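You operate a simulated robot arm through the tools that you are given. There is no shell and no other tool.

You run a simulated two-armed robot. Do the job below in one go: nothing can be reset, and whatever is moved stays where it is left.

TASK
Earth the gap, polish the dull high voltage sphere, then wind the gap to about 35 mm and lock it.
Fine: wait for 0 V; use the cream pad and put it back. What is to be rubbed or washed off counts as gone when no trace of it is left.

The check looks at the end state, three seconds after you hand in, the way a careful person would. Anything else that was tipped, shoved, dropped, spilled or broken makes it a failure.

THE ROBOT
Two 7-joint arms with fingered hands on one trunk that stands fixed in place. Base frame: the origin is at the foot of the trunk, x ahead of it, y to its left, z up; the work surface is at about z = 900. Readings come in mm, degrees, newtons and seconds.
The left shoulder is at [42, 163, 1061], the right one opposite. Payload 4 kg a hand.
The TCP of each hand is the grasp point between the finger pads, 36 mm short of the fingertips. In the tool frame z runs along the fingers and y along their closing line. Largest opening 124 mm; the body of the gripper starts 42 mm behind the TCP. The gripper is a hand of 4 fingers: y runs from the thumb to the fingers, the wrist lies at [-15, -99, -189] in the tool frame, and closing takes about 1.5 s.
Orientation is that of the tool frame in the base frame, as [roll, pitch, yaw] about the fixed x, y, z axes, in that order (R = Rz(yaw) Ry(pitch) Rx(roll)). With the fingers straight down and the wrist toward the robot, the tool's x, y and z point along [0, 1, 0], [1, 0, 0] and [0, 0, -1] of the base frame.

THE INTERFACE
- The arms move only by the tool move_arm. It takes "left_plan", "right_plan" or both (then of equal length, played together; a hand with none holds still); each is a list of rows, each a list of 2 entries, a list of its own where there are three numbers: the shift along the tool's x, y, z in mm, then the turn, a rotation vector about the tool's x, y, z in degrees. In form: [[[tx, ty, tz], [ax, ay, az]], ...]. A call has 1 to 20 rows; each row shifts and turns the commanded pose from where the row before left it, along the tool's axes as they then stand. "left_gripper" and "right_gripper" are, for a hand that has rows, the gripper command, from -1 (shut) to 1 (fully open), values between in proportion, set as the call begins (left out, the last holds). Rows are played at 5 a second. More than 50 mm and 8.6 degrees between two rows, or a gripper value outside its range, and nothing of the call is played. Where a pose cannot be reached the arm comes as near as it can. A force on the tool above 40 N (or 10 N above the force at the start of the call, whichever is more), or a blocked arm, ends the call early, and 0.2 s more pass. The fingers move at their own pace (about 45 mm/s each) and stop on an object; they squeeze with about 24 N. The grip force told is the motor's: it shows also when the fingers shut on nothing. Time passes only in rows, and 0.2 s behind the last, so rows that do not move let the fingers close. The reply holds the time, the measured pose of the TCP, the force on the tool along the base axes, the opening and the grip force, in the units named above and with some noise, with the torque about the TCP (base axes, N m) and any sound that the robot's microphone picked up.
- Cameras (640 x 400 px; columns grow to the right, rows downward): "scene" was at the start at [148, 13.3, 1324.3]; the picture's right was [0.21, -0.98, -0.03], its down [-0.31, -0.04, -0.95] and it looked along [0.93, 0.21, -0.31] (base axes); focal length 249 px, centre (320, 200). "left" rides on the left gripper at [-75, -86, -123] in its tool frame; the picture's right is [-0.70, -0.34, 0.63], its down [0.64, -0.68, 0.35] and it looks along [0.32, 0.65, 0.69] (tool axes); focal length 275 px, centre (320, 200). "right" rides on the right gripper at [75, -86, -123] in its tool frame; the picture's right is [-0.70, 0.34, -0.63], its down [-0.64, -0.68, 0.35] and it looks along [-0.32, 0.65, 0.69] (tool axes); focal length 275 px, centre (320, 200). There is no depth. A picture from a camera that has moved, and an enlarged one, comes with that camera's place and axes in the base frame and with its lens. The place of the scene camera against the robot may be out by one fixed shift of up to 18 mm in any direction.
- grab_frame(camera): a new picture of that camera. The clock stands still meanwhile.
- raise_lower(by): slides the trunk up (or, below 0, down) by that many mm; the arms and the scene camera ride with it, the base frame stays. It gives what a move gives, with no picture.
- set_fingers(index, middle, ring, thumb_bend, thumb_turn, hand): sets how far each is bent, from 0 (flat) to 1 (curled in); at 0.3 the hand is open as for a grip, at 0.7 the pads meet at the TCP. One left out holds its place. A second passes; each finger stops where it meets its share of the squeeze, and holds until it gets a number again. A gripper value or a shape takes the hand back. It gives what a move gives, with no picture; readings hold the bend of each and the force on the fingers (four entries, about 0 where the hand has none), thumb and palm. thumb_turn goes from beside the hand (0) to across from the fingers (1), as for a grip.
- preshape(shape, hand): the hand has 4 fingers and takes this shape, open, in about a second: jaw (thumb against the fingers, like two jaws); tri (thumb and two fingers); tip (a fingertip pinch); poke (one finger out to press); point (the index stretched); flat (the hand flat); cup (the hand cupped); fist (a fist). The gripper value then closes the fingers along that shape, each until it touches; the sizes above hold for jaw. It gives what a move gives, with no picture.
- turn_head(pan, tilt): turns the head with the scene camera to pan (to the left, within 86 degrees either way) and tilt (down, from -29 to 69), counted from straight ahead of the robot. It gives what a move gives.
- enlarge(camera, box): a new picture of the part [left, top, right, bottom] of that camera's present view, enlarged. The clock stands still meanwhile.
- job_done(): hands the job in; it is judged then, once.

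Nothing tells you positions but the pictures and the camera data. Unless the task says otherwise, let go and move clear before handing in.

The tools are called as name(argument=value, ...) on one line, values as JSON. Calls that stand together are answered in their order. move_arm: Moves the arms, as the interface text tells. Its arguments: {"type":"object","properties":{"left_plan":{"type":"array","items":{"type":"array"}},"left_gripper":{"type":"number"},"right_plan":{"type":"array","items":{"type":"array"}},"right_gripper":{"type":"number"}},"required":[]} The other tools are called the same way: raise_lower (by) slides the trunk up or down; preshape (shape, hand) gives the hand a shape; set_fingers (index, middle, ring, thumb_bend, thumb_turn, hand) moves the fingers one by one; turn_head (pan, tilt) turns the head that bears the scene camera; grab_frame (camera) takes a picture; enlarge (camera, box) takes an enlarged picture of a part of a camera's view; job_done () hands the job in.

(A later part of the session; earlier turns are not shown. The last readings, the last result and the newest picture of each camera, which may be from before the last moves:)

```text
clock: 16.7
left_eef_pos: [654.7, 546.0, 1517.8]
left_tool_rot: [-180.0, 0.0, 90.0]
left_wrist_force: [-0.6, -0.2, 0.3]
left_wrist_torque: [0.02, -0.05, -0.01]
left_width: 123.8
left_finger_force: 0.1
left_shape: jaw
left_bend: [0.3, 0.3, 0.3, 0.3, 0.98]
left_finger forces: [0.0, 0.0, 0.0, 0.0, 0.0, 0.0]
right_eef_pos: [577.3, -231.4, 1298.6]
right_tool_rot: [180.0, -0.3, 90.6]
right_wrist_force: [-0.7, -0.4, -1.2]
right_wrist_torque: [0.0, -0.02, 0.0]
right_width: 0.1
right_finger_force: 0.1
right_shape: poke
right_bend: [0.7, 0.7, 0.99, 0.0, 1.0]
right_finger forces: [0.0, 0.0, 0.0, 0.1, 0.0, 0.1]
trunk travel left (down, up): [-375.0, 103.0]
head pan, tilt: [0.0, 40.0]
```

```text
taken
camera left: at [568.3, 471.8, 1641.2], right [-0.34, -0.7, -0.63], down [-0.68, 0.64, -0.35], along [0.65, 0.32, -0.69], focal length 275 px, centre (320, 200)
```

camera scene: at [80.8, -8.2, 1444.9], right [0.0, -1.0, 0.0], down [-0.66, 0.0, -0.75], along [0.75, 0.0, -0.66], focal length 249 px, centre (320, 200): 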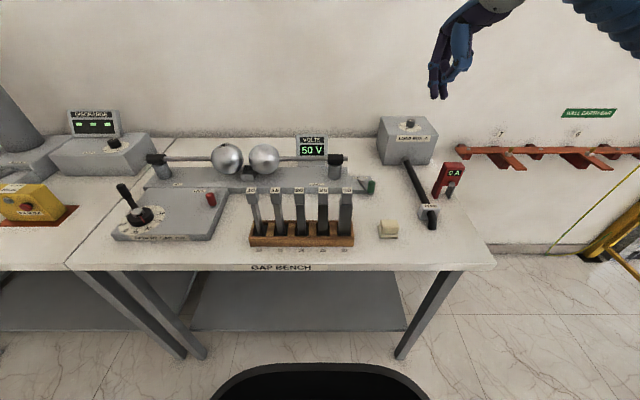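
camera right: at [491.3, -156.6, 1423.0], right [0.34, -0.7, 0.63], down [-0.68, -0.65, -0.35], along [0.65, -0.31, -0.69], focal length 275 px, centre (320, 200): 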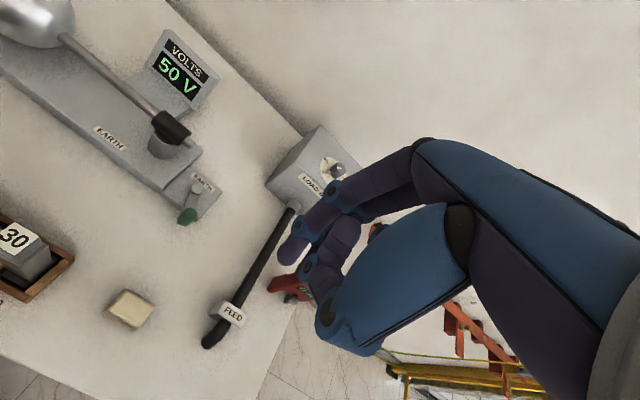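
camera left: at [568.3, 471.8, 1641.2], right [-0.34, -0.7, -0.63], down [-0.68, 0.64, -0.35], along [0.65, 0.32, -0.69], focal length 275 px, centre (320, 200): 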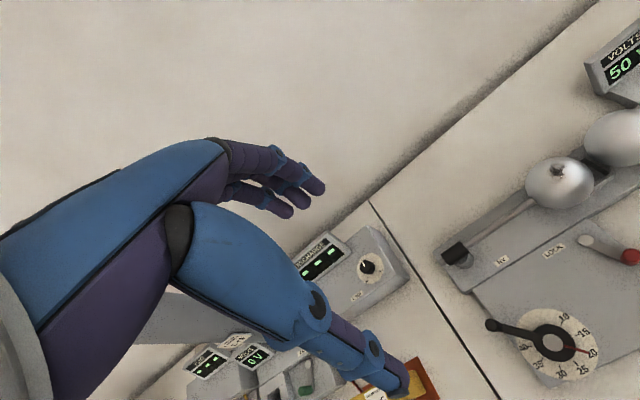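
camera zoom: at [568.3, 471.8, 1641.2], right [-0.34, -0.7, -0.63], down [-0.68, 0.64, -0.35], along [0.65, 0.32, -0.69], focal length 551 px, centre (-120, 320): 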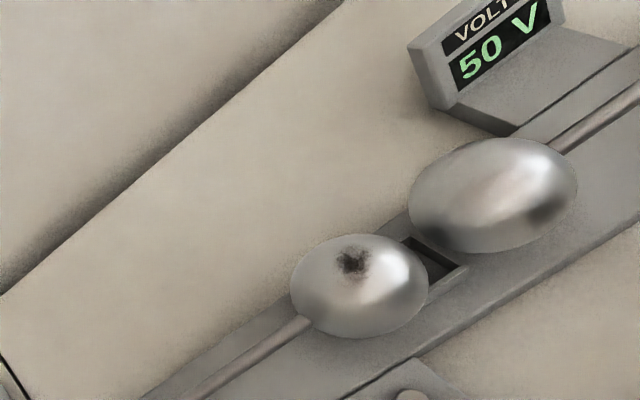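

The voltage is down to 50 V, the tarnish spot is right on top of the HV sphere at about (785,297,1046), and the cream pad is near (548,-191), top ~945, on its holder. I'll park the right hand to the right and bring the left hand over high above the pad.

move_arm(right_plan=[[[-45, 0, -10], [0, 0, 0]], [[-45, 0, -10], [0, 0, 0]], [[-45, 0, -10], [0, 0, 0]], [[-45, 0, -10], [0, 0, 0]], [[-45, 0, -10], [0, 0, 0]], [[-45, 0, 0], [0, 0, 0]], [[-45, 0, 0], [0, 0, 0]]])

move_arm(left_plan=[[[-41, -6, 12], [0, 0, 0]], [[-41, -6, 12], [0, 0, 0]], [[-41, -6, 12], [0, 0, 0]], [[-41, -6, 12], [0, 0, 0]], [[-41, -6, 12], [0, 0, 0]], [[-41, -6, 12], [0, 0, 0]], [[-41, -6, 12], [0, 0, 0]], [[-41, -6, 12], [0, 0, 0]], [[-41, -6, 12], [0, 0, 0]]])

grab_frame(camera="scene")

grab_frame(camera="left")

```text
clock: 18.3
left_eef_pos: [656.5, 546.6, 1518.0]
left_tool_rot: [180.0, 0.0, 89.9]
left_wrist_force: [-0.5, -0.1, 0.4]
left_wrist_torque: [0.02, -0.02, 0.0]
left_width: 123.7
left_finger_force: 0.1
left_shape: jaw
left_bend: [0.3, 0.3, 0.3, 0.3, 0.98]
left_finger forces: [0.0, 0.1, 0.0, 0.0, 0.0, 0.0]
right_eef_pos: [577.9, -544.9, 1348.6]
right_tool_rot: [-179.9, -0.4, 90.5]
right_wrist_force: [-0.3, -0.4, 0.5]
right_wrist_torque: [0.01, -0.01, 0.01]
right_width: 0.1
right_finger_force: 0.0
right_shape: poke
right_bend: [0.7, 0.7, 0.99, 0.0, 1.0]
right_finger forces: [0.0, 0.1, 0.0, 0.0, 0.1, 0.1]
trunk travel left (down, up): [-375.0, 103.0]
head pan, tilt: [0.0, 40.0]
```

```text
clock: 20.3
left_eef_pos: [602.7, 177.9, 1410.3]
left_tool_rot: [180.0, 0.0, 90.0]
left_wrist_force: [0.5, -0.6, 0.0]
left_wrist_torque: [0.02, 0.01, -0.02]
left_width: 123.8
left_finger_force: 0.1
left_shape: jaw
left_bend: [0.3, 0.3, 0.3, 0.3, 0.98]
left_finger forces: [0.0, 0.0, 0.0, 0.0, 0.1, 0.0]
right_eef_pos: [580.2, -545.0, 1347.8]
right_tool_rot: [-180.0, -0.4, 90.3]
right_wrist_force: [0.2, 0.2, 0.2]
right_wrist_torque: [0.03, 0.0, -0.04]
right_width: 0.2
right_finger_force: 0.1
right_shape: poke
right_bend: [0.7, 0.7, 0.99, 0.0, 1.0]
right_finger forces: [0.0, 0.0, 0.0, 0.0, 0.1, 0.0]
trunk travel left (down, up): [-375.0, 103.0]
head pan, tilt: [0.0, 40.0]
```

```text
taken
camera scene: at [82.2, -8.9, 1444.8], right [0.0, -1.0, 0.0], down [-0.66, 0.0, -0.75], along [0.75, 0.0, -0.66], focal length 249 px, centre (320, 200)
```

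scene: 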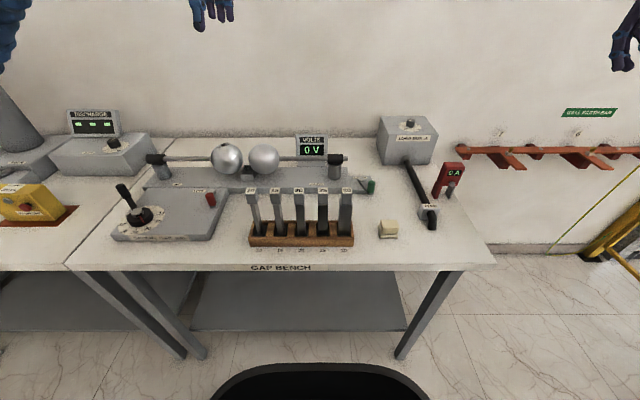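

```text
taken
camera left: at [516.1, 103.3, 1533.7], right [-0.34, -0.7, -0.63], down [-0.68, 0.64, -0.35], along [0.65, 0.32, -0.69], focal length 275 px, centre (320, 200)
```

left: 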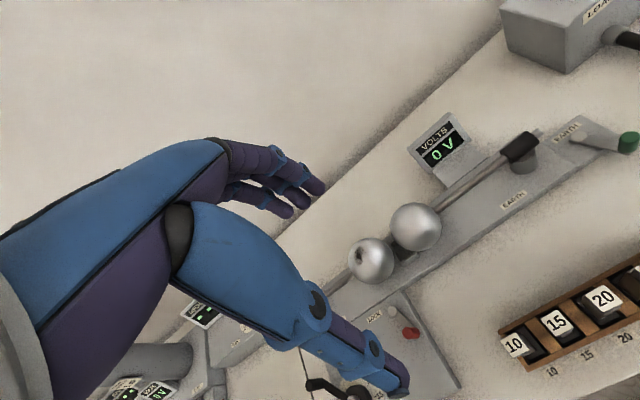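

The gap meter now reads 0 V. Let me zoom at the sphere from this side before going on.

enlarge(camera="left", box=[330, 190, 460, 290])

move_arm(left_plan=[[[-41, -6, 12], [0, 0, 0]], [[-41, -6, 12], [0, 0, 0]], [[-41, -6, 12], [0, 0, 0]], [[-41, -6, 12], [0, 0, 0]], [[-41, -6, 12], [0, 0, 0]], [[-41, -6, 12], [0, 0, 0]], [[-41, -6, 12], [0, 0, 0]], [[-41, -6, 12], [0, 0, 0]], [[-41, -6, 12], [0, 0, 0]]])

grab_frame(camera="left")

grab_frame(camera="scene")

```text
4.00 times, centred on (395, 240) of left
camera zoom: at [516.1, 103.3, 1533.7], right [-0.34, -0.7, -0.63], down [-0.68, 0.64, -0.35], along [0.65, 0.32, -0.69], focal length 1101 px, centre (20, 40)
```

zoom: 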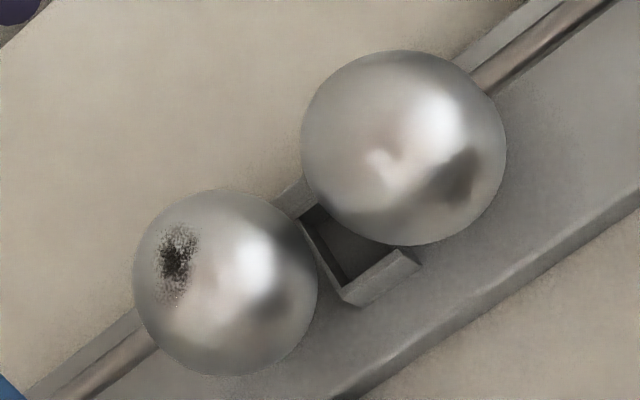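

```text
clock: 22.3
left_eef_pos: [549.0, -193.7, 1300.8]
left_tool_rot: [180.0, -0.1, 90.1]
left_wrist_force: [0.1, 0.5, -0.7]
left_wrist_torque: [0.07, -0.01, -0.02]
left_width: 123.8
left_finger_force: 0.0
left_shape: jaw
left_bend: [0.3, 0.3, 0.3, 0.3, 0.98]
left_finger forces: [0.1, 0.0, 0.0, 0.0, 0.0, 0.0]
right_eef_pos: [580.2, -546.4, 1346.4]
right_tool_rot: [-180.0, -0.6, 90.4]
right_wrist_force: [0.0, 0.3, -0.2]
right_wrist_torque: [-0.01, -0.02, -0.04]
right_width: 0.1
right_finger_force: 0.0
right_shape: poke
right_bend: [0.7, 0.7, 0.99, 0.0, 1.0]
right_finger forces: [0.0, 0.0, 0.0, 0.0, 0.0, 0.0]
trunk travel left (down, up): [-375.0, 103.0]
head pan, tilt: [0.0, 40.0]
```

```text
taken
camera left: at [463.0, -267.5, 1425.0], right [-0.34, -0.7, -0.63], down [-0.68, 0.64, -0.34], along [0.65, 0.32, -0.69], focal length 275 px, centre (320, 200)
```

left: 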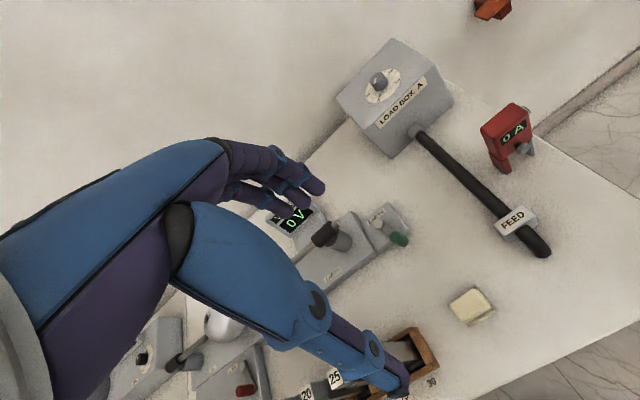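

```text
taken
camera scene: at [82.0, -9.4, 1444.8], right [0.0, -1.0, 0.0], down [-0.66, 0.0, -0.75], along [0.75, 0.0, -0.66], focal length 249 px, centre (320, 200)
```

scene: 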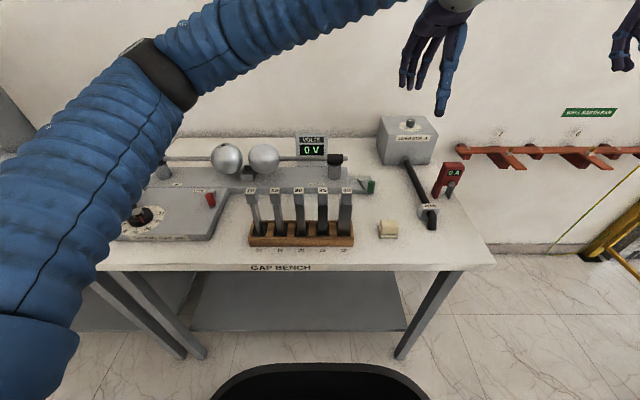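

enlarge(camera="left", box=[410, 260, 530, 350])

enlarge(camera="scene", box=[350, 195, 430, 255])

```text
4.44 times, centred on (470, 305) of left
camera zoom: at [463.0, -267.5, 1425.0], right [-0.34, -0.7, -0.63], down [-0.68, 0.64, -0.34], along [0.65, 0.32, -0.69], focal length 1224 px, centre (-347, -267)
```

zoom: 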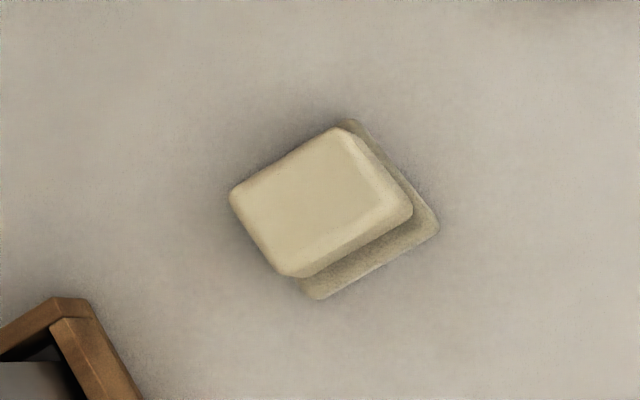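

```text
6.67 times, centred on (390, 225) of scene
camera zoom: at [82.0, -9.4, 1444.8], right [0.0, -1.0, 0.0], down [-0.66, 0.0, -0.75], along [0.75, 0.0, -0.66], focal length 1660 px, centre (-147, 33)
```

zoom: 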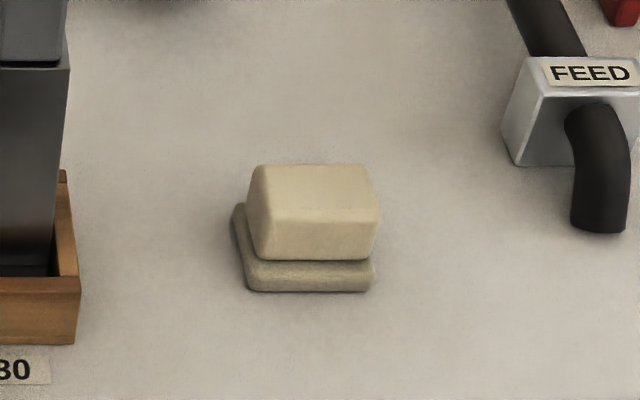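

The pad measures about 34×47 mm, centre (550.5,-188), top z≈932, in a thin holder. The gap is at 0 V. I'll lower the left hand over the pad with jaws open along x.

move_arm(left_plan=[[[5, 1.5, 40], [0, 0, 0]], [[0, 0, 42], [0, 0, 0]], [[0, 0, 42], [0, 0, 0]], [[0, 0, 42], [0, 0, 0]], [[0, 0, 42], [0, 0, 0]], [[0, 0, 42], [0, 0, 0]], [[0, 0, 30], [0, 0, 0]]], left_gripper=0.4)

grab_frame(camera="left")

grab_frame(camera="scene")

grab_frame(camera="right")

```text
clock: 23.9
left_eef_pos: [546.6, -185.9, 1017.8]
left_tool_rot: [-179.7, 0.0, 89.8]
left_wrist_force: [0.3, 0.3, -3.9]
left_wrist_torque: [0.02, 0.02, 0.01]
left_width: 87.1
left_finger_force: 0.2
left_shape: jaw
left_bend: [0.34, 0.38, 0.37, 0.49, 0.99]
left_finger forces: [0.0, 0.0, 0.0, 0.0, 0.0, 0.0]
right_eef_pos: [578.8, -544.4, 1346.2]
right_tool_rot: [180.0, -0.3, 90.5]
right_wrist_force: [0.7, 0.7, -1.0]
right_wrist_torque: [0.05, 0.04, 0.01]
right_width: 0.0
right_finger_force: 0.2
right_shape: poke
right_bend: [0.7, 0.7, 0.99, 0.0, 1.0]
right_finger forces: [0.0, 0.1, 0.1, 0.1, 0.1, 0.0]
trunk travel left (down, up): [-375.0, 103.0]
head pan, tilt: [0.0, 40.0]
```

```text
taken
camera left: at [460.4, -259.4, 1141.3], right [-0.34, -0.7, -0.63], down [-0.68, 0.65, -0.34], along [0.65, 0.32, -0.69], focal length 275 px, centre (320, 200)
```

left: 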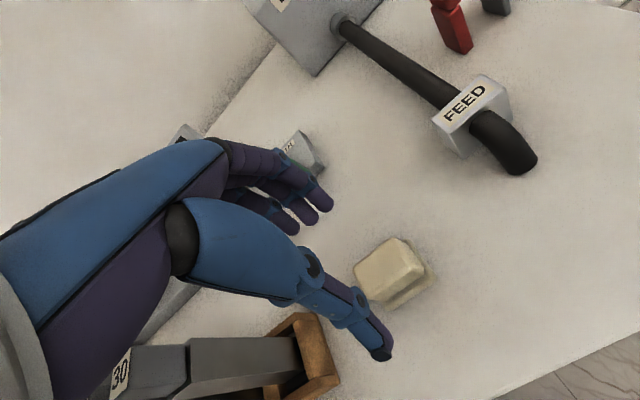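

```text
taken
camera scene: at [79.8, -6.5, 1443.7], right [0.0, -1.0, 0.0], down [-0.66, 0.0, -0.75], along [0.75, 0.0, -0.66], focal length 249 px, centre (320, 200)
```

scene: 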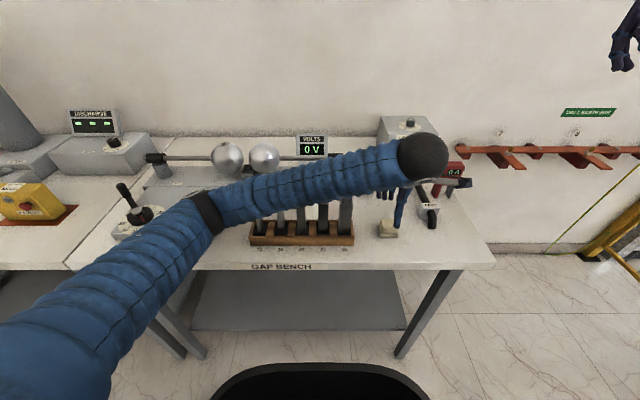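

```text
taken
camera right: at [491.5, -469.9, 1470.5], right [0.34, -0.7, 0.63], down [-0.68, -0.65, -0.35], along [0.65, -0.31, -0.69], focal length 275 px, centre (320, 200)
```

right: 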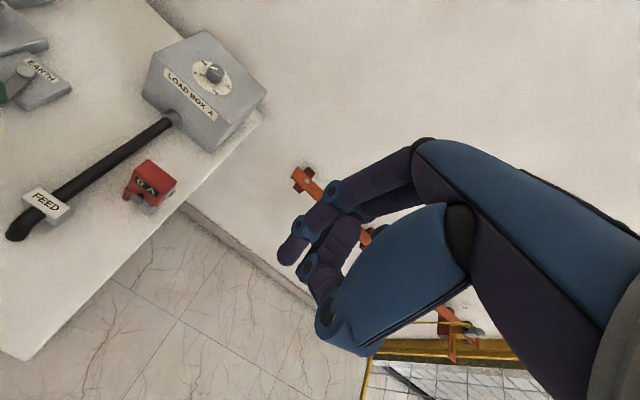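

enlarge(camera="left", box=[260, 170, 460, 370])

enlarge(camera="scene", box=[350, 170, 450, 250])

```text
2.00 times, centred on (360, 270) of left
camera zoom: at [460.4, -259.4, 1141.3], right [-0.34, -0.7, -0.63], down [-0.68, 0.65, -0.34], along [0.65, 0.32, -0.69], focal length 551 px, centre (240, 60)
```

zoom: 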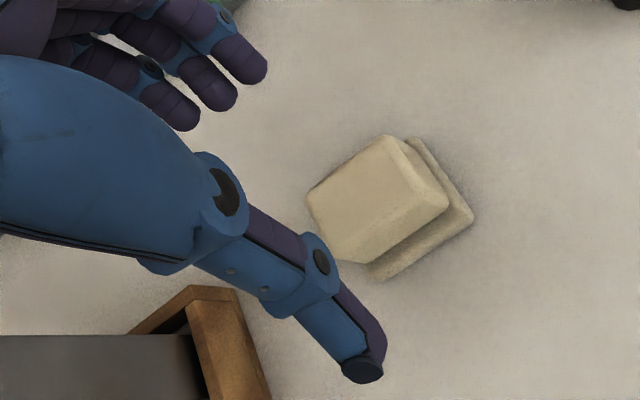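

```text
5.00 times, centred on (400, 210) of scene
camera zoom: at [79.8, -6.5, 1443.7], right [0.0, -1.0, 0.0], down [-0.66, 0.0, -0.75], along [0.75, 0.0, -0.66], focal length 1245 px, centre (-80, 150)
```

zoom: 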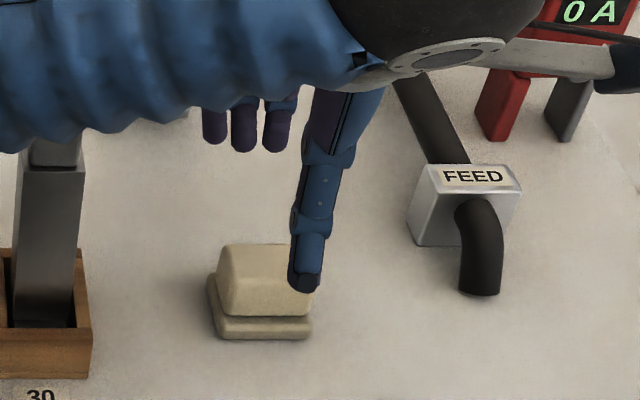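

move_arm(left_plan=[[[-2, -1, 25], [0, 0, 0]], [[-1, 0, 25], [0, 0, 0]], [[0, 0, 12], [0, 0, 0]], [[0, 0, 0], [0, 0, 0]], [[0, 0, 0], [0, 0, 0]]])

enlarge(camera="left", box=[260, 170, 460, 370])

enlarge(camera="scene", box=[350, 170, 450, 250])

```text
clock: 25.3
left_eef_pos: [557.9, -189.1, 987.6]
left_tool_rot: [176.6, -0.4, 90.4]
left_wrist_force: [0.2, -0.4, -0.3]
left_wrist_torque: [0.0, 0.01, 0.0]
left_width: 86.8
left_finger_force: 0.0
left_shape: jaw
left_bend: [0.34, 0.38, 0.37, 0.5, 0.99]
left_finger forces: [0.1, 0.0, 0.0, 0.1, 0.0, 0.1]
right_eef_pos: [571.2, -548.9, 1345.0]
right_tool_rot: [179.9, -0.5, 90.3]
right_wrist_force: [-0.7, -0.1, -0.4]
right_wrist_torque: [0.03, -0.02, 0.01]
right_width: 0.1
right_finger_force: 0.1
right_shape: poke
right_bend: [0.7, 0.7, 0.99, 0.0, 1.0]
right_finger forces: [0.0, 0.1, 0.0, 0.0, 0.0, 0.0]
trunk travel left (down, up): [-375.0, 103.0]
head pan, tilt: [0.0, 40.0]
stopped in row 5 (left hand): the arm was blocked; the commanded pose is now the measured one
```

```text
2.00 times, centred on (360, 270) of left
camera zoom: at [465.2, -263.6, 1105.3], right [-0.29, -0.7, -0.66], down [-0.66, 0.64, -0.38], along [0.69, 0.32, -0.65], focal length 551 px, centre (240, 60)
```

zoom: 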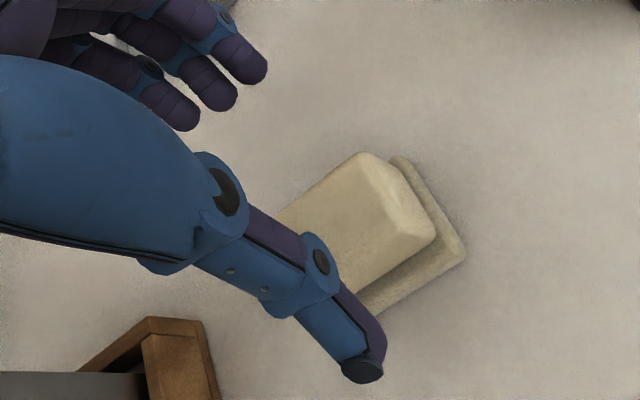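

```text
5.00 times, centred on (400, 210) of scene
camera zoom: at [75.3, -10.9, 1442.6], right [0.0, -1.0, 0.0], down [-0.66, 0.0, -0.75], along [0.75, 0.0, -0.66], focal length 1245 px, centre (-80, 150)
```

zoom: 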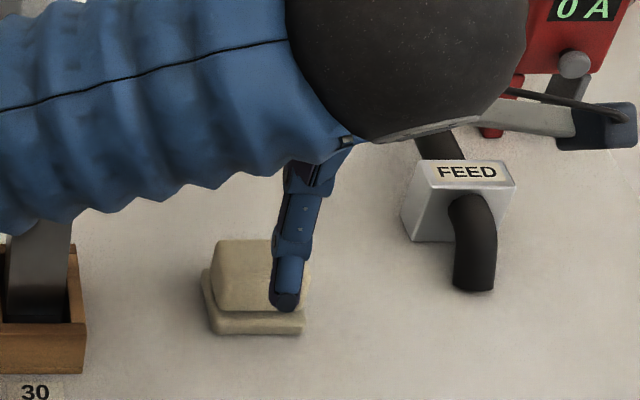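

The arm reports being blocked somewhere other than the hand (wrist force is ~0). Let me look where.

grab_frame(camera="scene")

grab_frame(camera="right")

grab_frame(camera="left")

```text
taken
camera scene: at [75.3, -10.9, 1442.6], right [0.0, -1.0, 0.0], down [-0.66, 0.0, -0.75], along [0.75, 0.0, -0.66], focal length 249 px, centre (320, 200)
```

scene: 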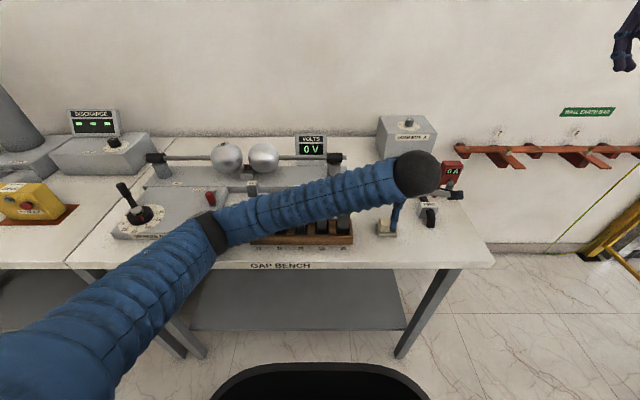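

```text
taken
camera right: at [484.7, -475.6, 1469.3], right [0.34, -0.7, 0.63], down [-0.68, -0.65, -0.35], along [0.65, -0.31, -0.69], focal length 275 px, centre (320, 200)
```

right: 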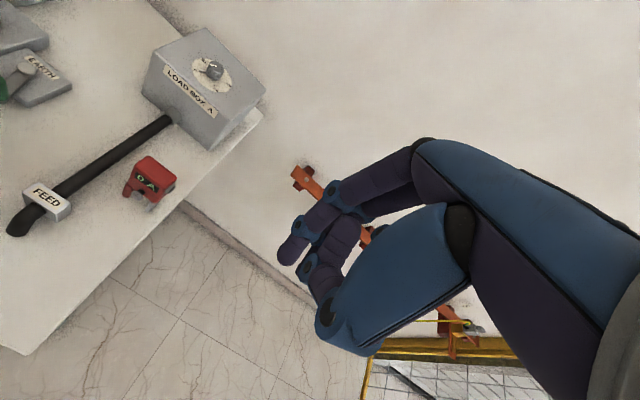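

```text
taken
camera left: at [465.2, -263.6, 1105.3], right [-0.29, -0.7, -0.66], down [-0.66, 0.64, -0.38], along [0.69, 0.32, -0.65], focal length 275 px, centre (320, 200)
```

left: 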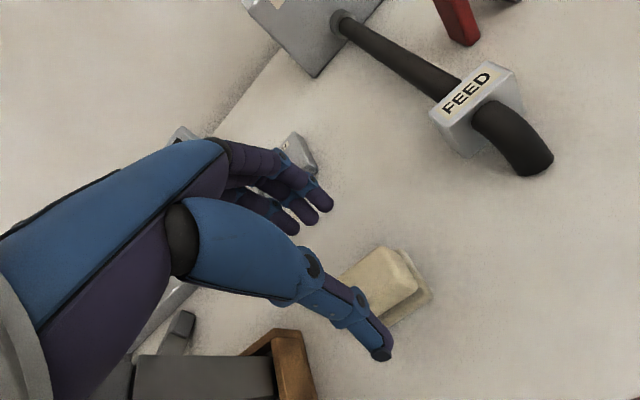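

move_arm(left_plan=[[[0, 0, -8], [0, 0, 0]], [[0, 0, -12], [0, 0, 0]], [[0, 0, -12], [0, 0, 0]], [[0, 0, 0], [0, 0, 0]], [[0, 0, 0], [0, 0, 0]]])

grab_frame(camera="scene")

enlarge(camera="scene", box=[220, 150, 380, 270])

```text
clock: 26.5
left_eef_pos: [557.6, -188.9, 1014.1]
left_tool_rot: [177.5, -0.1, 90.2]
left_wrist_force: [-0.2, 1.0, -0.9]
left_wrist_torque: [-0.03, -0.01, -0.02]
left_width: 86.9
left_finger_force: 0.1
left_shape: jaw
left_bend: [0.34, 0.38, 0.37, 0.5, 0.99]
left_finger forces: [0.0, 0.0, 0.1, 0.0, 0.0, 0.1]
right_eef_pos: [577.1, -546.4, 1347.0]
right_tool_rot: [-180.0, -0.3, 90.4]
right_wrist_force: [0.7, 1.1, -0.7]
right_wrist_torque: [-0.01, -0.02, 0.0]
right_width: 0.2
right_finger_force: 0.1
right_shape: poke
right_bend: [0.7, 0.7, 0.99, 0.0, 1.0]
right_finger forces: [0.0, 0.0, 0.0, 0.1, 0.1, 0.0]
trunk travel left (down, up): [-375.0, 103.0]
head pan, tilt: [0.0, 40.0]
```

```text
taken
camera scene: at [82.1, -8.0, 1444.6], right [0.0, -1.0, 0.0], down [-0.66, 0.0, -0.75], along [0.75, 0.0, -0.66], focal length 249 px, centre (320, 200)
```

scene: 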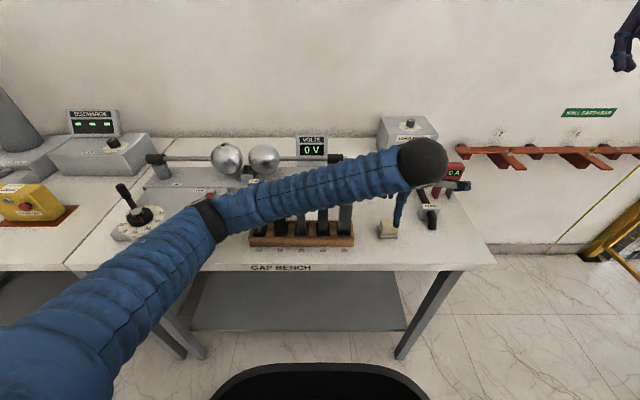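

```text
3.33 times, centred on (300, 210) of scene
camera zoom: at [82.1, -8.0, 1444.6], right [0.0, -1.0, 0.0], down [-0.66, 0.0, -0.75], along [0.75, 0.0, -0.66], focal length 830 px, centre (387, 167)
```

zoom: 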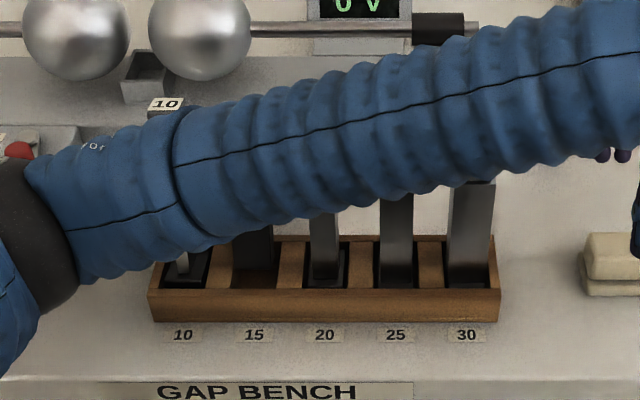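

The left arm cannot comfortably get low enough across the body (it seems to hit a joint limit), so I'll withdraw it and use the right hand for the pad instead, after testing that the right hand can reach the sphere top.

move_arm(left_plan=[[[0, 0, -40], [0, 0, 0]], [[0, 0, -45], [0, 0, 0]], [[0, 0, -45], [0, 0, 0]], [[0, 0, -45], [0, 0, 0]], [[0, 0, -45], [0, 0, 0]], [[0, 0, -45], [0, 0, 0]], [[20, 0, -20], [2, 0, 0]], [[40, 5, -10], [0, 0, 0]], [[45, 5, 0], [0, 0, 0]], [[45, 5, 0], [0, 0, 0]], [[45, 5, 0], [0, 0, 0]], [[45, 5, 0], [0, 0, 0]], [[45, 5, 0], [0, 0, 0]], [[45, 5, 0], [0, 0, 0]], [[45, 5, 0], [0, 0, 0]], [[45, 5, 0], [0, 0, 0]], [[45, 5, 0], [0, 0, 0]], [[45, 0, 0], [0, 0, 0]], [[45, 0, 0], [0, 0, 0]], [[45, 0, 0], [0, 0, 0]]])

grab_frame(camera="scene")

enlarge(camera="scene", box=[230, 150, 400, 270])

```text
clock: 30.7
left_eef_pos: [591.9, 413.1, 1310.6]
left_tool_rot: [179.5, 0.0, 90.2]
left_wrist_force: [-0.3, 0.2, -0.2]
left_wrist_torque: [-0.05, -0.02, 0.01]
left_width: 86.9
left_finger_force: 0.0
left_shape: jaw
left_bend: [0.34, 0.38, 0.37, 0.5, 0.99]
left_finger forces: [0.0, 0.1, 0.1, 0.1, 0.0, 0.0]
right_eef_pos: [575.5, -545.2, 1349.1]
right_tool_rot: [-180.0, -0.3, 90.3]
right_wrist_force: [1.1, 0.6, 1.5]
right_wrist_torque: [-0.01, -0.01, 0.02]
right_width: 0.1
right_finger_force: 0.1
right_shape: poke
right_bend: [0.7, 0.7, 0.99, 0.0, 1.0]
right_finger forces: [0.0, 0.1, 0.1, 0.0, 0.0, 0.0]
trunk travel left (down, up): [-375.0, 103.0]
head pan, tilt: [0.0, 40.0]
```

```text
taken
camera scene: at [81.1, -5.9, 1444.9], right [0.0, -1.0, 0.0], down [-0.66, 0.0, -0.75], along [0.75, 0.0, -0.66], focal length 249 px, centre (320, 200)
```

scene: 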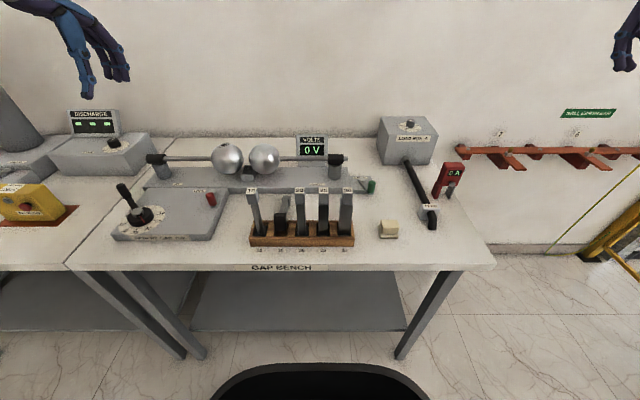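

```text
3.33 times, centred on (315, 210) of scene
camera zoom: at [81.1, -5.9, 1444.9], right [0.0, -1.0, 0.0], down [-0.66, 0.0, -0.75], along [0.75, 0.0, -0.66], focal length 830 px, centre (337, 167)
```

zoom: 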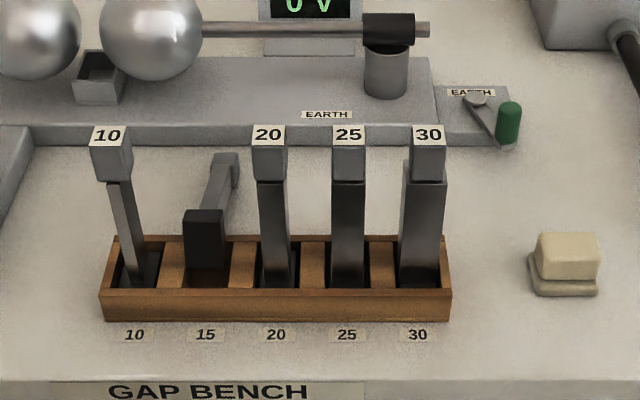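

The forearm knocked over the "15" gauge block: it leans out of its slot. That has to be repaired, so I'll look at it closely first.

enlarge(camera="scene", box=[270, 175, 320, 250])

grab_frame(camera="left")

```text
5.33 times, centred on (295, 212) of scene
camera zoom: at [81.1, -5.9, 1444.9], right [0.0, -1.0, 0.0], down [-0.66, 0.0, -0.75], along [0.75, 0.0, -0.66], focal length 1328 px, centre (453, 133)
```

zoom: 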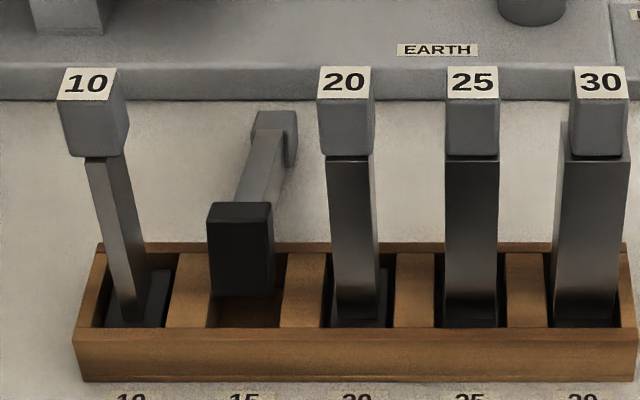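

```text
taken
camera left: at [504.9, 339.6, 1433.2], right [-0.33, -0.7, -0.64], down [-0.68, 0.64, -0.35], along [0.65, 0.32, -0.69], focal length 275 px, centre (320, 200)
```

left: 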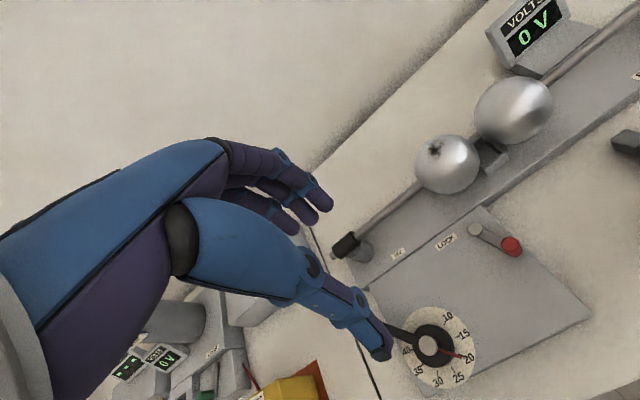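

move_arm(left_plan=[[[-41, -8, 0], [0, 0, 0]], [[-41, -8, 0], [0, 0, 0]], [[-41, -8, 0], [0, 0, 0]], [[-41, -8, 0], [0, 0, 0]], [[0, 0, 0], [0, 0, 0]]])

enlarge(camera="left", box=[400, 100, 640, 300])

grab_frame(camera="left")

grab_frame(camera="scene")

```text
clock: 31.9
left_eef_pos: [560.8, 246.7, 1309.7]
left_tool_rot: [179.6, -0.1, 90.3]
left_wrist_force: [0.2, 0.3, 0.2]
left_wrist_torque: [0.01, 0.03, -0.01]
left_width: 86.7
left_finger_force: 0.0
left_shape: jaw
left_bend: [0.35, 0.38, 0.37, 0.5, 0.99]
left_finger forces: [0.0, 0.0, 0.0, 0.1, 0.0, 0.1]
right_eef_pos: [575.7, -544.0, 1347.6]
right_tool_rot: [-179.9, -0.3, 90.4]
right_wrist_force: [0.0, 0.1, -0.2]
right_wrist_torque: [-0.02, -0.02, 0.0]
right_width: 0.2
right_finger_force: 0.1
right_shape: poke
right_bend: [0.7, 0.7, 0.99, 0.0, 1.0]
right_finger forces: [0.1, 0.0, 0.1, 0.0, 0.0, 0.0]
trunk travel left (down, up): [-375.0, 103.0]
head pan, tilt: [0.0, 40.0]
```

```text
2.00 times, centred on (520, 200) of left
camera zoom: at [474.6, 173.9, 1431.5], right [-0.33, -0.7, -0.64], down [-0.68, 0.64, -0.35], along [0.65, 0.32, -0.69], focal length 551 px, centre (-80, 200)
```

zoom: 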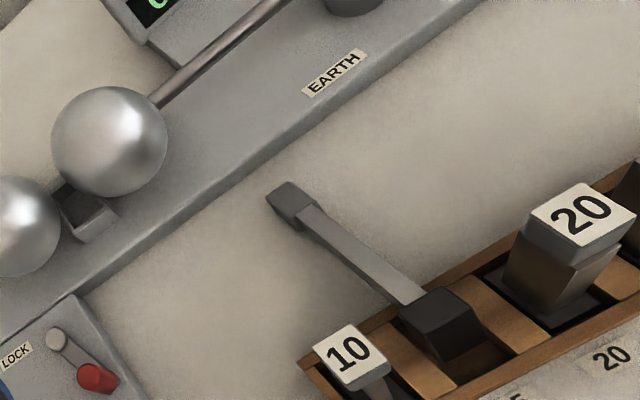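

```text
taken
camera left: at [474.6, 173.9, 1431.5], right [-0.33, -0.7, -0.64], down [-0.68, 0.64, -0.35], along [0.65, 0.32, -0.69], focal length 275 px, centre (320, 200)
```

left: 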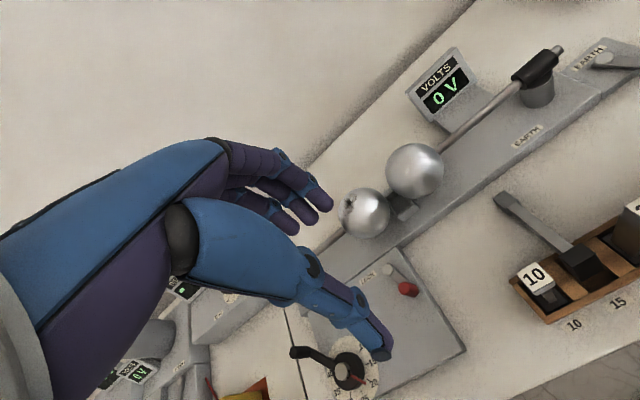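

```text
taken
camera scene: at [81.6, -6.0, 1444.8], right [0.0, -1.0, 0.0], down [-0.66, 0.0, -0.75], along [0.75, 0.0, -0.66], focal length 249 px, centre (320, 200)
```

scene: 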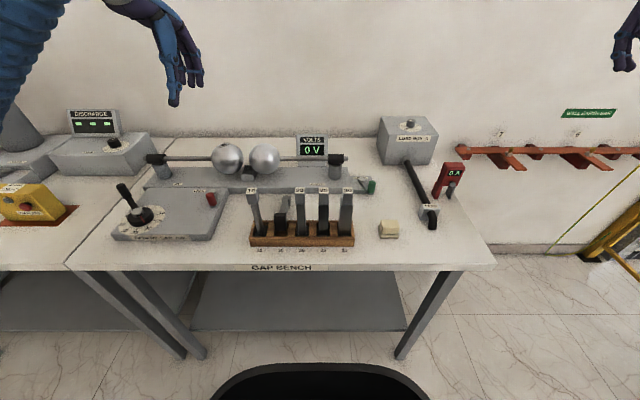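

The "15" block lies tipped backwards: foot on the rack at about (540,105,960), head on the table near (668,106,915). I'll stand it back in its slot by gripping its shaft across y and pitching the hand forward; first I test, well above everything, whether the left hand can take the needed forward-pitched pose.

move_arm(left_plan=[[[-35, -5, 0], [0, 0, 8]], [[-35, -5, 0], [0, 0, 8]], [[-35, -5, 0], [0, 0, 8]], [[-35, -5, 0], [0, 0, 8]], [[0, 0, 0], [0, 0, 8]], [[0, 0, 0], [0, 0, 8]], [[0, 0, 0], [0, 0, 8]], [[0, 0, 0], [0, 0, 8]], [[0, 0, 0], [0, 0, 8]], [[0, 0, 0], [0, 0, 8]], [[0, 0, 0], [0, 0, 8]], [[0, 0, 0], [0, 0, 2]], [[0, 0, 0], [0, 0, 0]]])

grab_frame(camera="scene")

grab_frame(camera="left")

```text
clock: 34.7
left_eef_pos: [513.9, 117.4, 1308.4]
left_tool_rot: [-179.9, -0.5, 0.3]
left_wrist_force: [-0.6, 0.0, 0.5]
left_wrist_torque: [0.0, 0.01, -0.01]
left_width: 86.6
left_finger_force: 0.1
left_shape: jaw
left_bend: [0.35, 0.38, 0.37, 0.5, 0.99]
left_finger forces: [0.0, 0.0, 0.0, 0.0, 0.0, 0.0]
right_eef_pos: [576.3, -544.7, 1347.8]
right_tool_rot: [-180.0, -0.4, 90.4]
right_wrist_force: [0.0, 0.4, 0.2]
right_wrist_torque: [-0.01, 0.03, 0.0]
right_width: 0.0
right_finger_force: 0.0
right_shape: poke
right_bend: [0.7, 0.7, 0.99, 0.0, 1.0]
right_finger forces: [0.1, 0.0, 0.0, 0.0, 0.0, 0.0]
trunk travel left (down, up): [-375.0, 103.0]
head pan, tilt: [0.0, 40.0]
```

```text
taken
camera scene: at [81.9, -7.3, 1444.8], right [0.0, -1.0, 0.0], down [-0.66, 0.0, -0.75], along [0.75, 0.0, -0.66], focal length 249 px, centre (320, 200)
```

scene: 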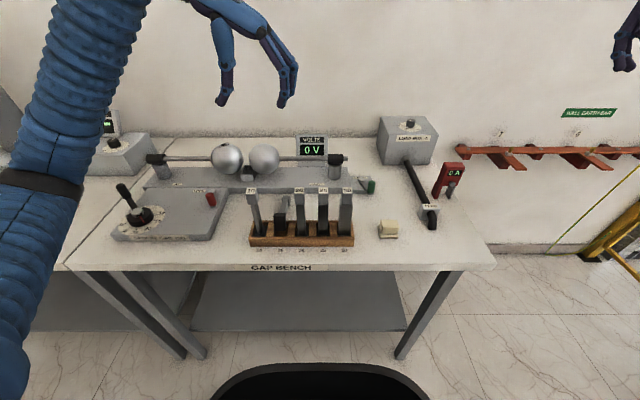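

```text
taken
camera left: at [437.3, 203.0, 1431.3], right [-0.69, 0.34, -0.64], down [0.64, 0.68, -0.34], along [0.32, -0.65, -0.69], focal length 275 px, centre (320, 200)
```

left: 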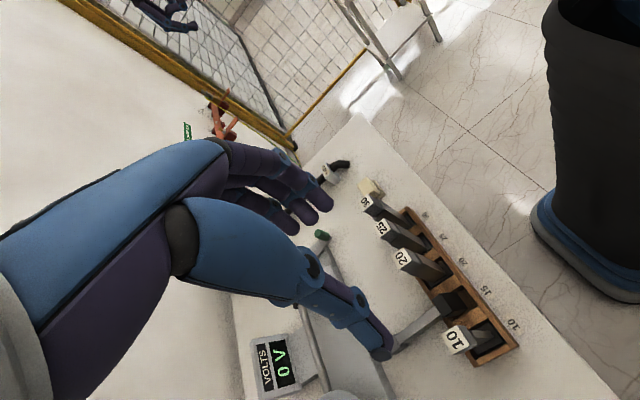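

move_arm(left_plan=[[[26, 12, 0], [0, 0, 0]], [[0, 0, 0], [0, 8, 0]], [[0, 0, 0], [0, 8, 0]], [[0, 0, 0], [0, 8, 0]], [[0, 0, 0], [0, 8, 0]], [[0, 0, 0], [0, 8, 0]], [[0, 0, 0], [0, 8, 0]], [[0, 0, 0], [0, 8, 0]], [[0, 0, 0], [0, 8, 0]], [[0, 0, 0], [0, 8, 0]], [[0, 0, 0], [0, 8, 0]], [[0, 0, 0], [0, 0, 0]], [[0, 0, 0], [0, 0, 0]]])

grab_frame(camera="scene")

grab_frame(camera="left")

```text
clock: 37.5
left_eef_pos: [550.4, 102.1, 1314.6]
left_tool_rot: [-179.7, -80.4, 0.0]
left_wrist_force: [-0.4, -0.8, 0.8]
left_wrist_torque: [-0.03, 0.01, 0.01]
left_width: 87.1
left_finger_force: 0.0
left_shape: jaw
left_bend: [0.35, 0.38, 0.37, 0.5, 0.99]
left_finger forces: [0.0, 0.0, 0.1, 0.1, 0.0, 0.0]
left hand out of reach, approached as far as the arm can: row 11
right_eef_pos: [576.5, -544.7, 1347.2]
right_tool_rot: [-179.9, -0.4, 90.5]
right_wrist_force: [0.2, 0.1, -0.3]
right_wrist_torque: [0.01, -0.01, 0.0]
right_width: 0.0
right_finger_force: 0.2
right_shape: poke
right_bend: [0.7, 0.7, 0.99, 0.0, 1.0]
right_finger forces: [0.0, 0.0, 0.0, 0.1, 0.0, 0.0]
trunk travel left (down, up): [-375.0, 103.0]
head pan, tilt: [0.0, 40.0]
```

```text
taken
camera scene: at [81.9, -7.1, 1444.8], right [0.0, -1.0, 0.0], down [-0.66, 0.0, -0.75], along [0.75, 0.0, -0.66], focal length 249 px, centre (320, 200)
```

scene: 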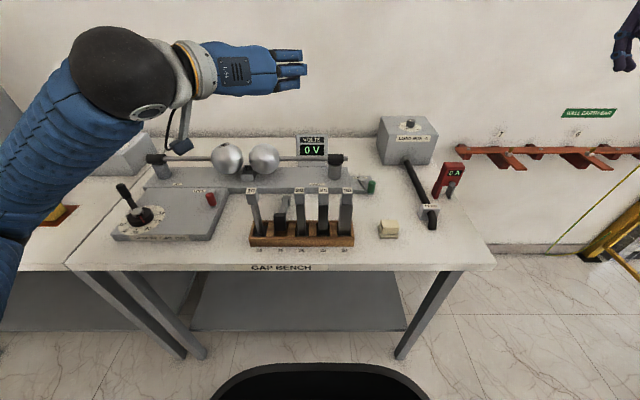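

```text
taken
camera left: at [417.2, 189.8, 1260.6], right [0.51, 0.34, -0.79], down [0.45, 0.68, 0.58], along [0.74, -0.65, 0.2], focal length 275 px, centre (320, 200)
```

left: 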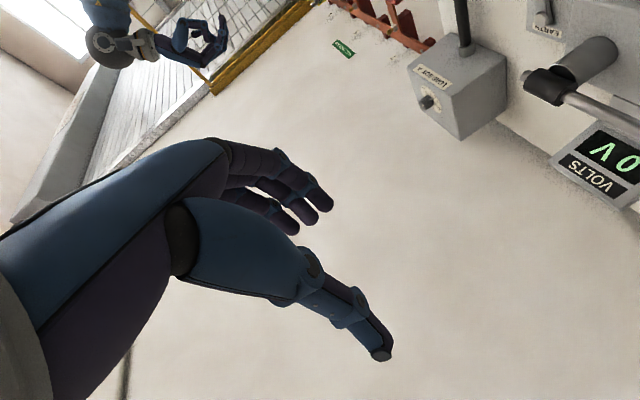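

The pose is reachable. I'll pitch back to tool-down and get a side view of the fallen block from the free area left of the rack.

move_arm(left_plan=[[[0, 0, 0], [0, -8, 0]], [[0, 0, 0], [0, -8, 0]], [[0, 0, 0], [0, -8, 0]], [[0, 0, 0], [0, -8, 0]], [[0, 0, 0], [0, -8, 0]], [[0, 0, 0], [0, -8, 0]], [[0, 0, 0], [0, -8, 0]], [[0, 0, 0], [0, -8, 0]], [[0, 0, 0], [0, -8, 0]], [[0, 0, 0], [0, -8, 0]], [[0, -40, 30], [0, 0, 0]], [[0, -40, 40], [0, 0, 0]], [[0, -40, 40], [0, 0, 0]], [[0, -40, 40], [0, 0, 0]], [[0, -10, 30], [0, 0, 0]], [[0, 0, 0], [0, 0, 0]]])

grab_frame(camera="left")

grab_frame(camera="scene")

```text
refused: row 12 steps farther than a row can; nothing moved
```

```text
taken
camera left: at [417.2, 189.8, 1260.6], right [0.51, 0.34, -0.79], down [0.45, 0.68, 0.58], along [0.74, -0.65, 0.2], focal length 275 px, centre (320, 200)
```

left: 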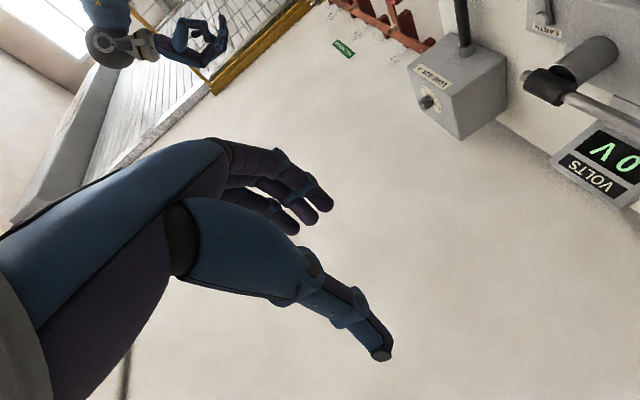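

```text
taken
camera scene: at [81.9, -7.1, 1444.8], right [0.0, -1.0, 0.0], down [-0.66, 0.0, -0.75], along [0.75, 0.0, -0.66], focal length 249 px, centre (320, 200)
```

scene: 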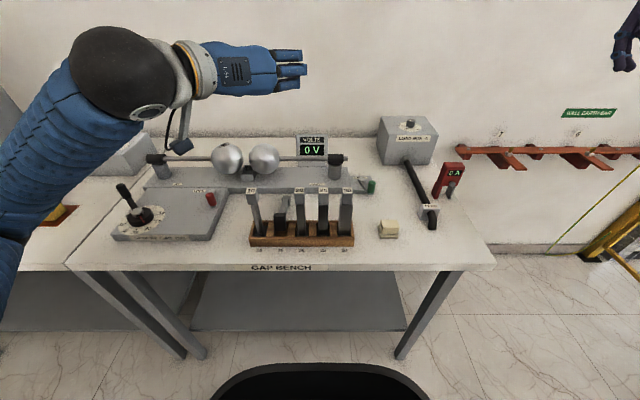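

move_arm(left_plan=[[[0, 0, 0], [0, -8, 0]], [[0, 0, 0], [0, -8, 0]], [[0, 0, 0], [0, -8, 0]], [[0, 0, 0], [0, -8, 0]], [[0, 0, 0], [0, -8, 0]], [[0, 0, 0], [0, -8, 0]], [[0, 0, 0], [0, -8, 0]], [[0, 0, 0], [0, -8, 0]], [[0, 0, 0], [0, -8, 0]], [[0, 0, 0], [0, -8, 0]], [[0, -40, 20], [0, 0, 0]], [[0, -40, 20], [0, 0, 0]], [[0, -40, 20], [0, 0, 0]], [[0, -40, 20], [0, 0, 0]], [[0, -10, 20], [0, 0, 0]], [[0, 0, 0], [0, 0, 0]]])

grab_frame(camera="left")

grab_frame(camera="scene")

```text
clock: 40.9
left_eef_pos: [551.1, 272.8, 1213.8]
left_tool_rot: [-180.0, -0.3, 0.3]
left_wrist_force: [-0.4, 0.1, 0.1]
left_wrist_torque: [-0.02, -0.01, 0.0]
left_width: 86.8
left_finger_force: 0.1
left_shape: jaw
left_bend: [0.35, 0.38, 0.37, 0.5, 0.99]
left_finger forces: [0.1, 0.0, 0.0, 0.1, 0.0, 0.0]
right_eef_pos: [577.3, -545.2, 1347.2]
right_tool_rot: [180.0, -0.4, 90.3]
right_wrist_force: [-0.1, 0.0, -0.2]
right_wrist_torque: [0.03, -0.02, 0.01]
right_width: 0.0
right_finger_force: 0.0
right_shape: poke
right_bend: [0.7, 0.7, 0.99, 0.0, 1.0]
right_finger forces: [0.0, 0.1, 0.0, 0.0, 0.1, 0.0]
trunk travel left (down, up): [-375.0, 103.0]
head pan, tilt: [0.0, 40.0]
```

```text
taken
camera left: at [474.4, 359.7, 1337.1], right [-0.69, 0.34, -0.64], down [0.64, 0.69, -0.34], along [0.32, -0.65, -0.69], focal length 275 px, centre (320, 200)
```

left: 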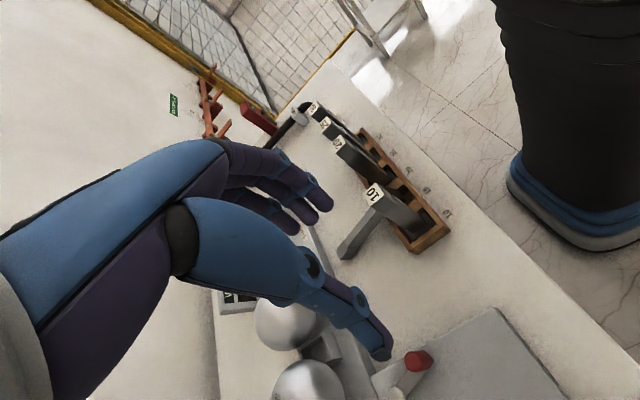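

```text
taken
camera scene: at [81.7, -7.0, 1444.9], right [0.0, -1.0, 0.0], down [-0.66, 0.0, -0.75], along [0.75, 0.0, -0.66], focal length 249 px, centre (320, 200)
```

scene: 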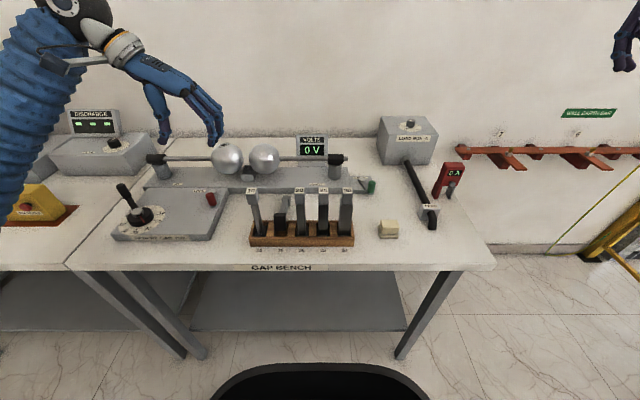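

enlarge(camera="left", box=[310, 120, 470, 270])

enlarge(camera="scene", box=[270, 185, 310, 245])

```text
2.67 times, centred on (390, 195) of left
camera zoom: at [474.4, 359.7, 1337.1], right [-0.69, 0.34, -0.64], down [0.64, 0.69, -0.34], along [0.32, -0.65, -0.69], focal length 734 px, centre (133, 213)
```

zoom: 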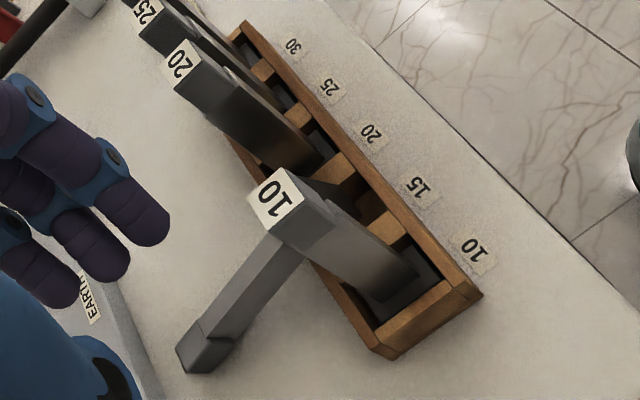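

```text
6.67 times, centred on (290, 215) of scene
camera zoom: at [81.7, -7.0, 1444.9], right [0.0, -1.0, 0.0], down [-0.66, 0.0, -0.75], along [0.75, 0.0, -0.66], focal length 1660 px, centre (520, 100)
```

zoom: 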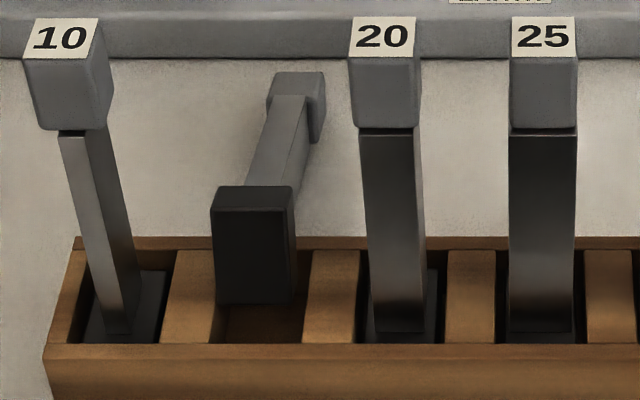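

enlarge(camera="left", box=[325, 175, 405, 265])

```text
4.44 times, centred on (365, 220) of left
camera zoom: at [474.4, 359.7, 1337.1], right [-0.69, 0.34, -0.64], down [0.64, 0.69, -0.34], along [0.32, -0.65, -0.69], focal length 1224 px, centre (120, 111)
```

zoom: 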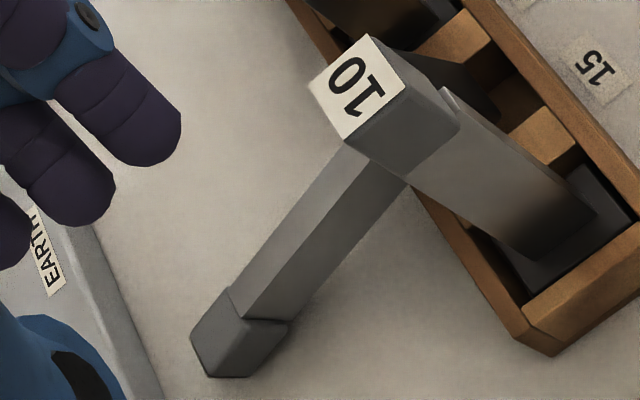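

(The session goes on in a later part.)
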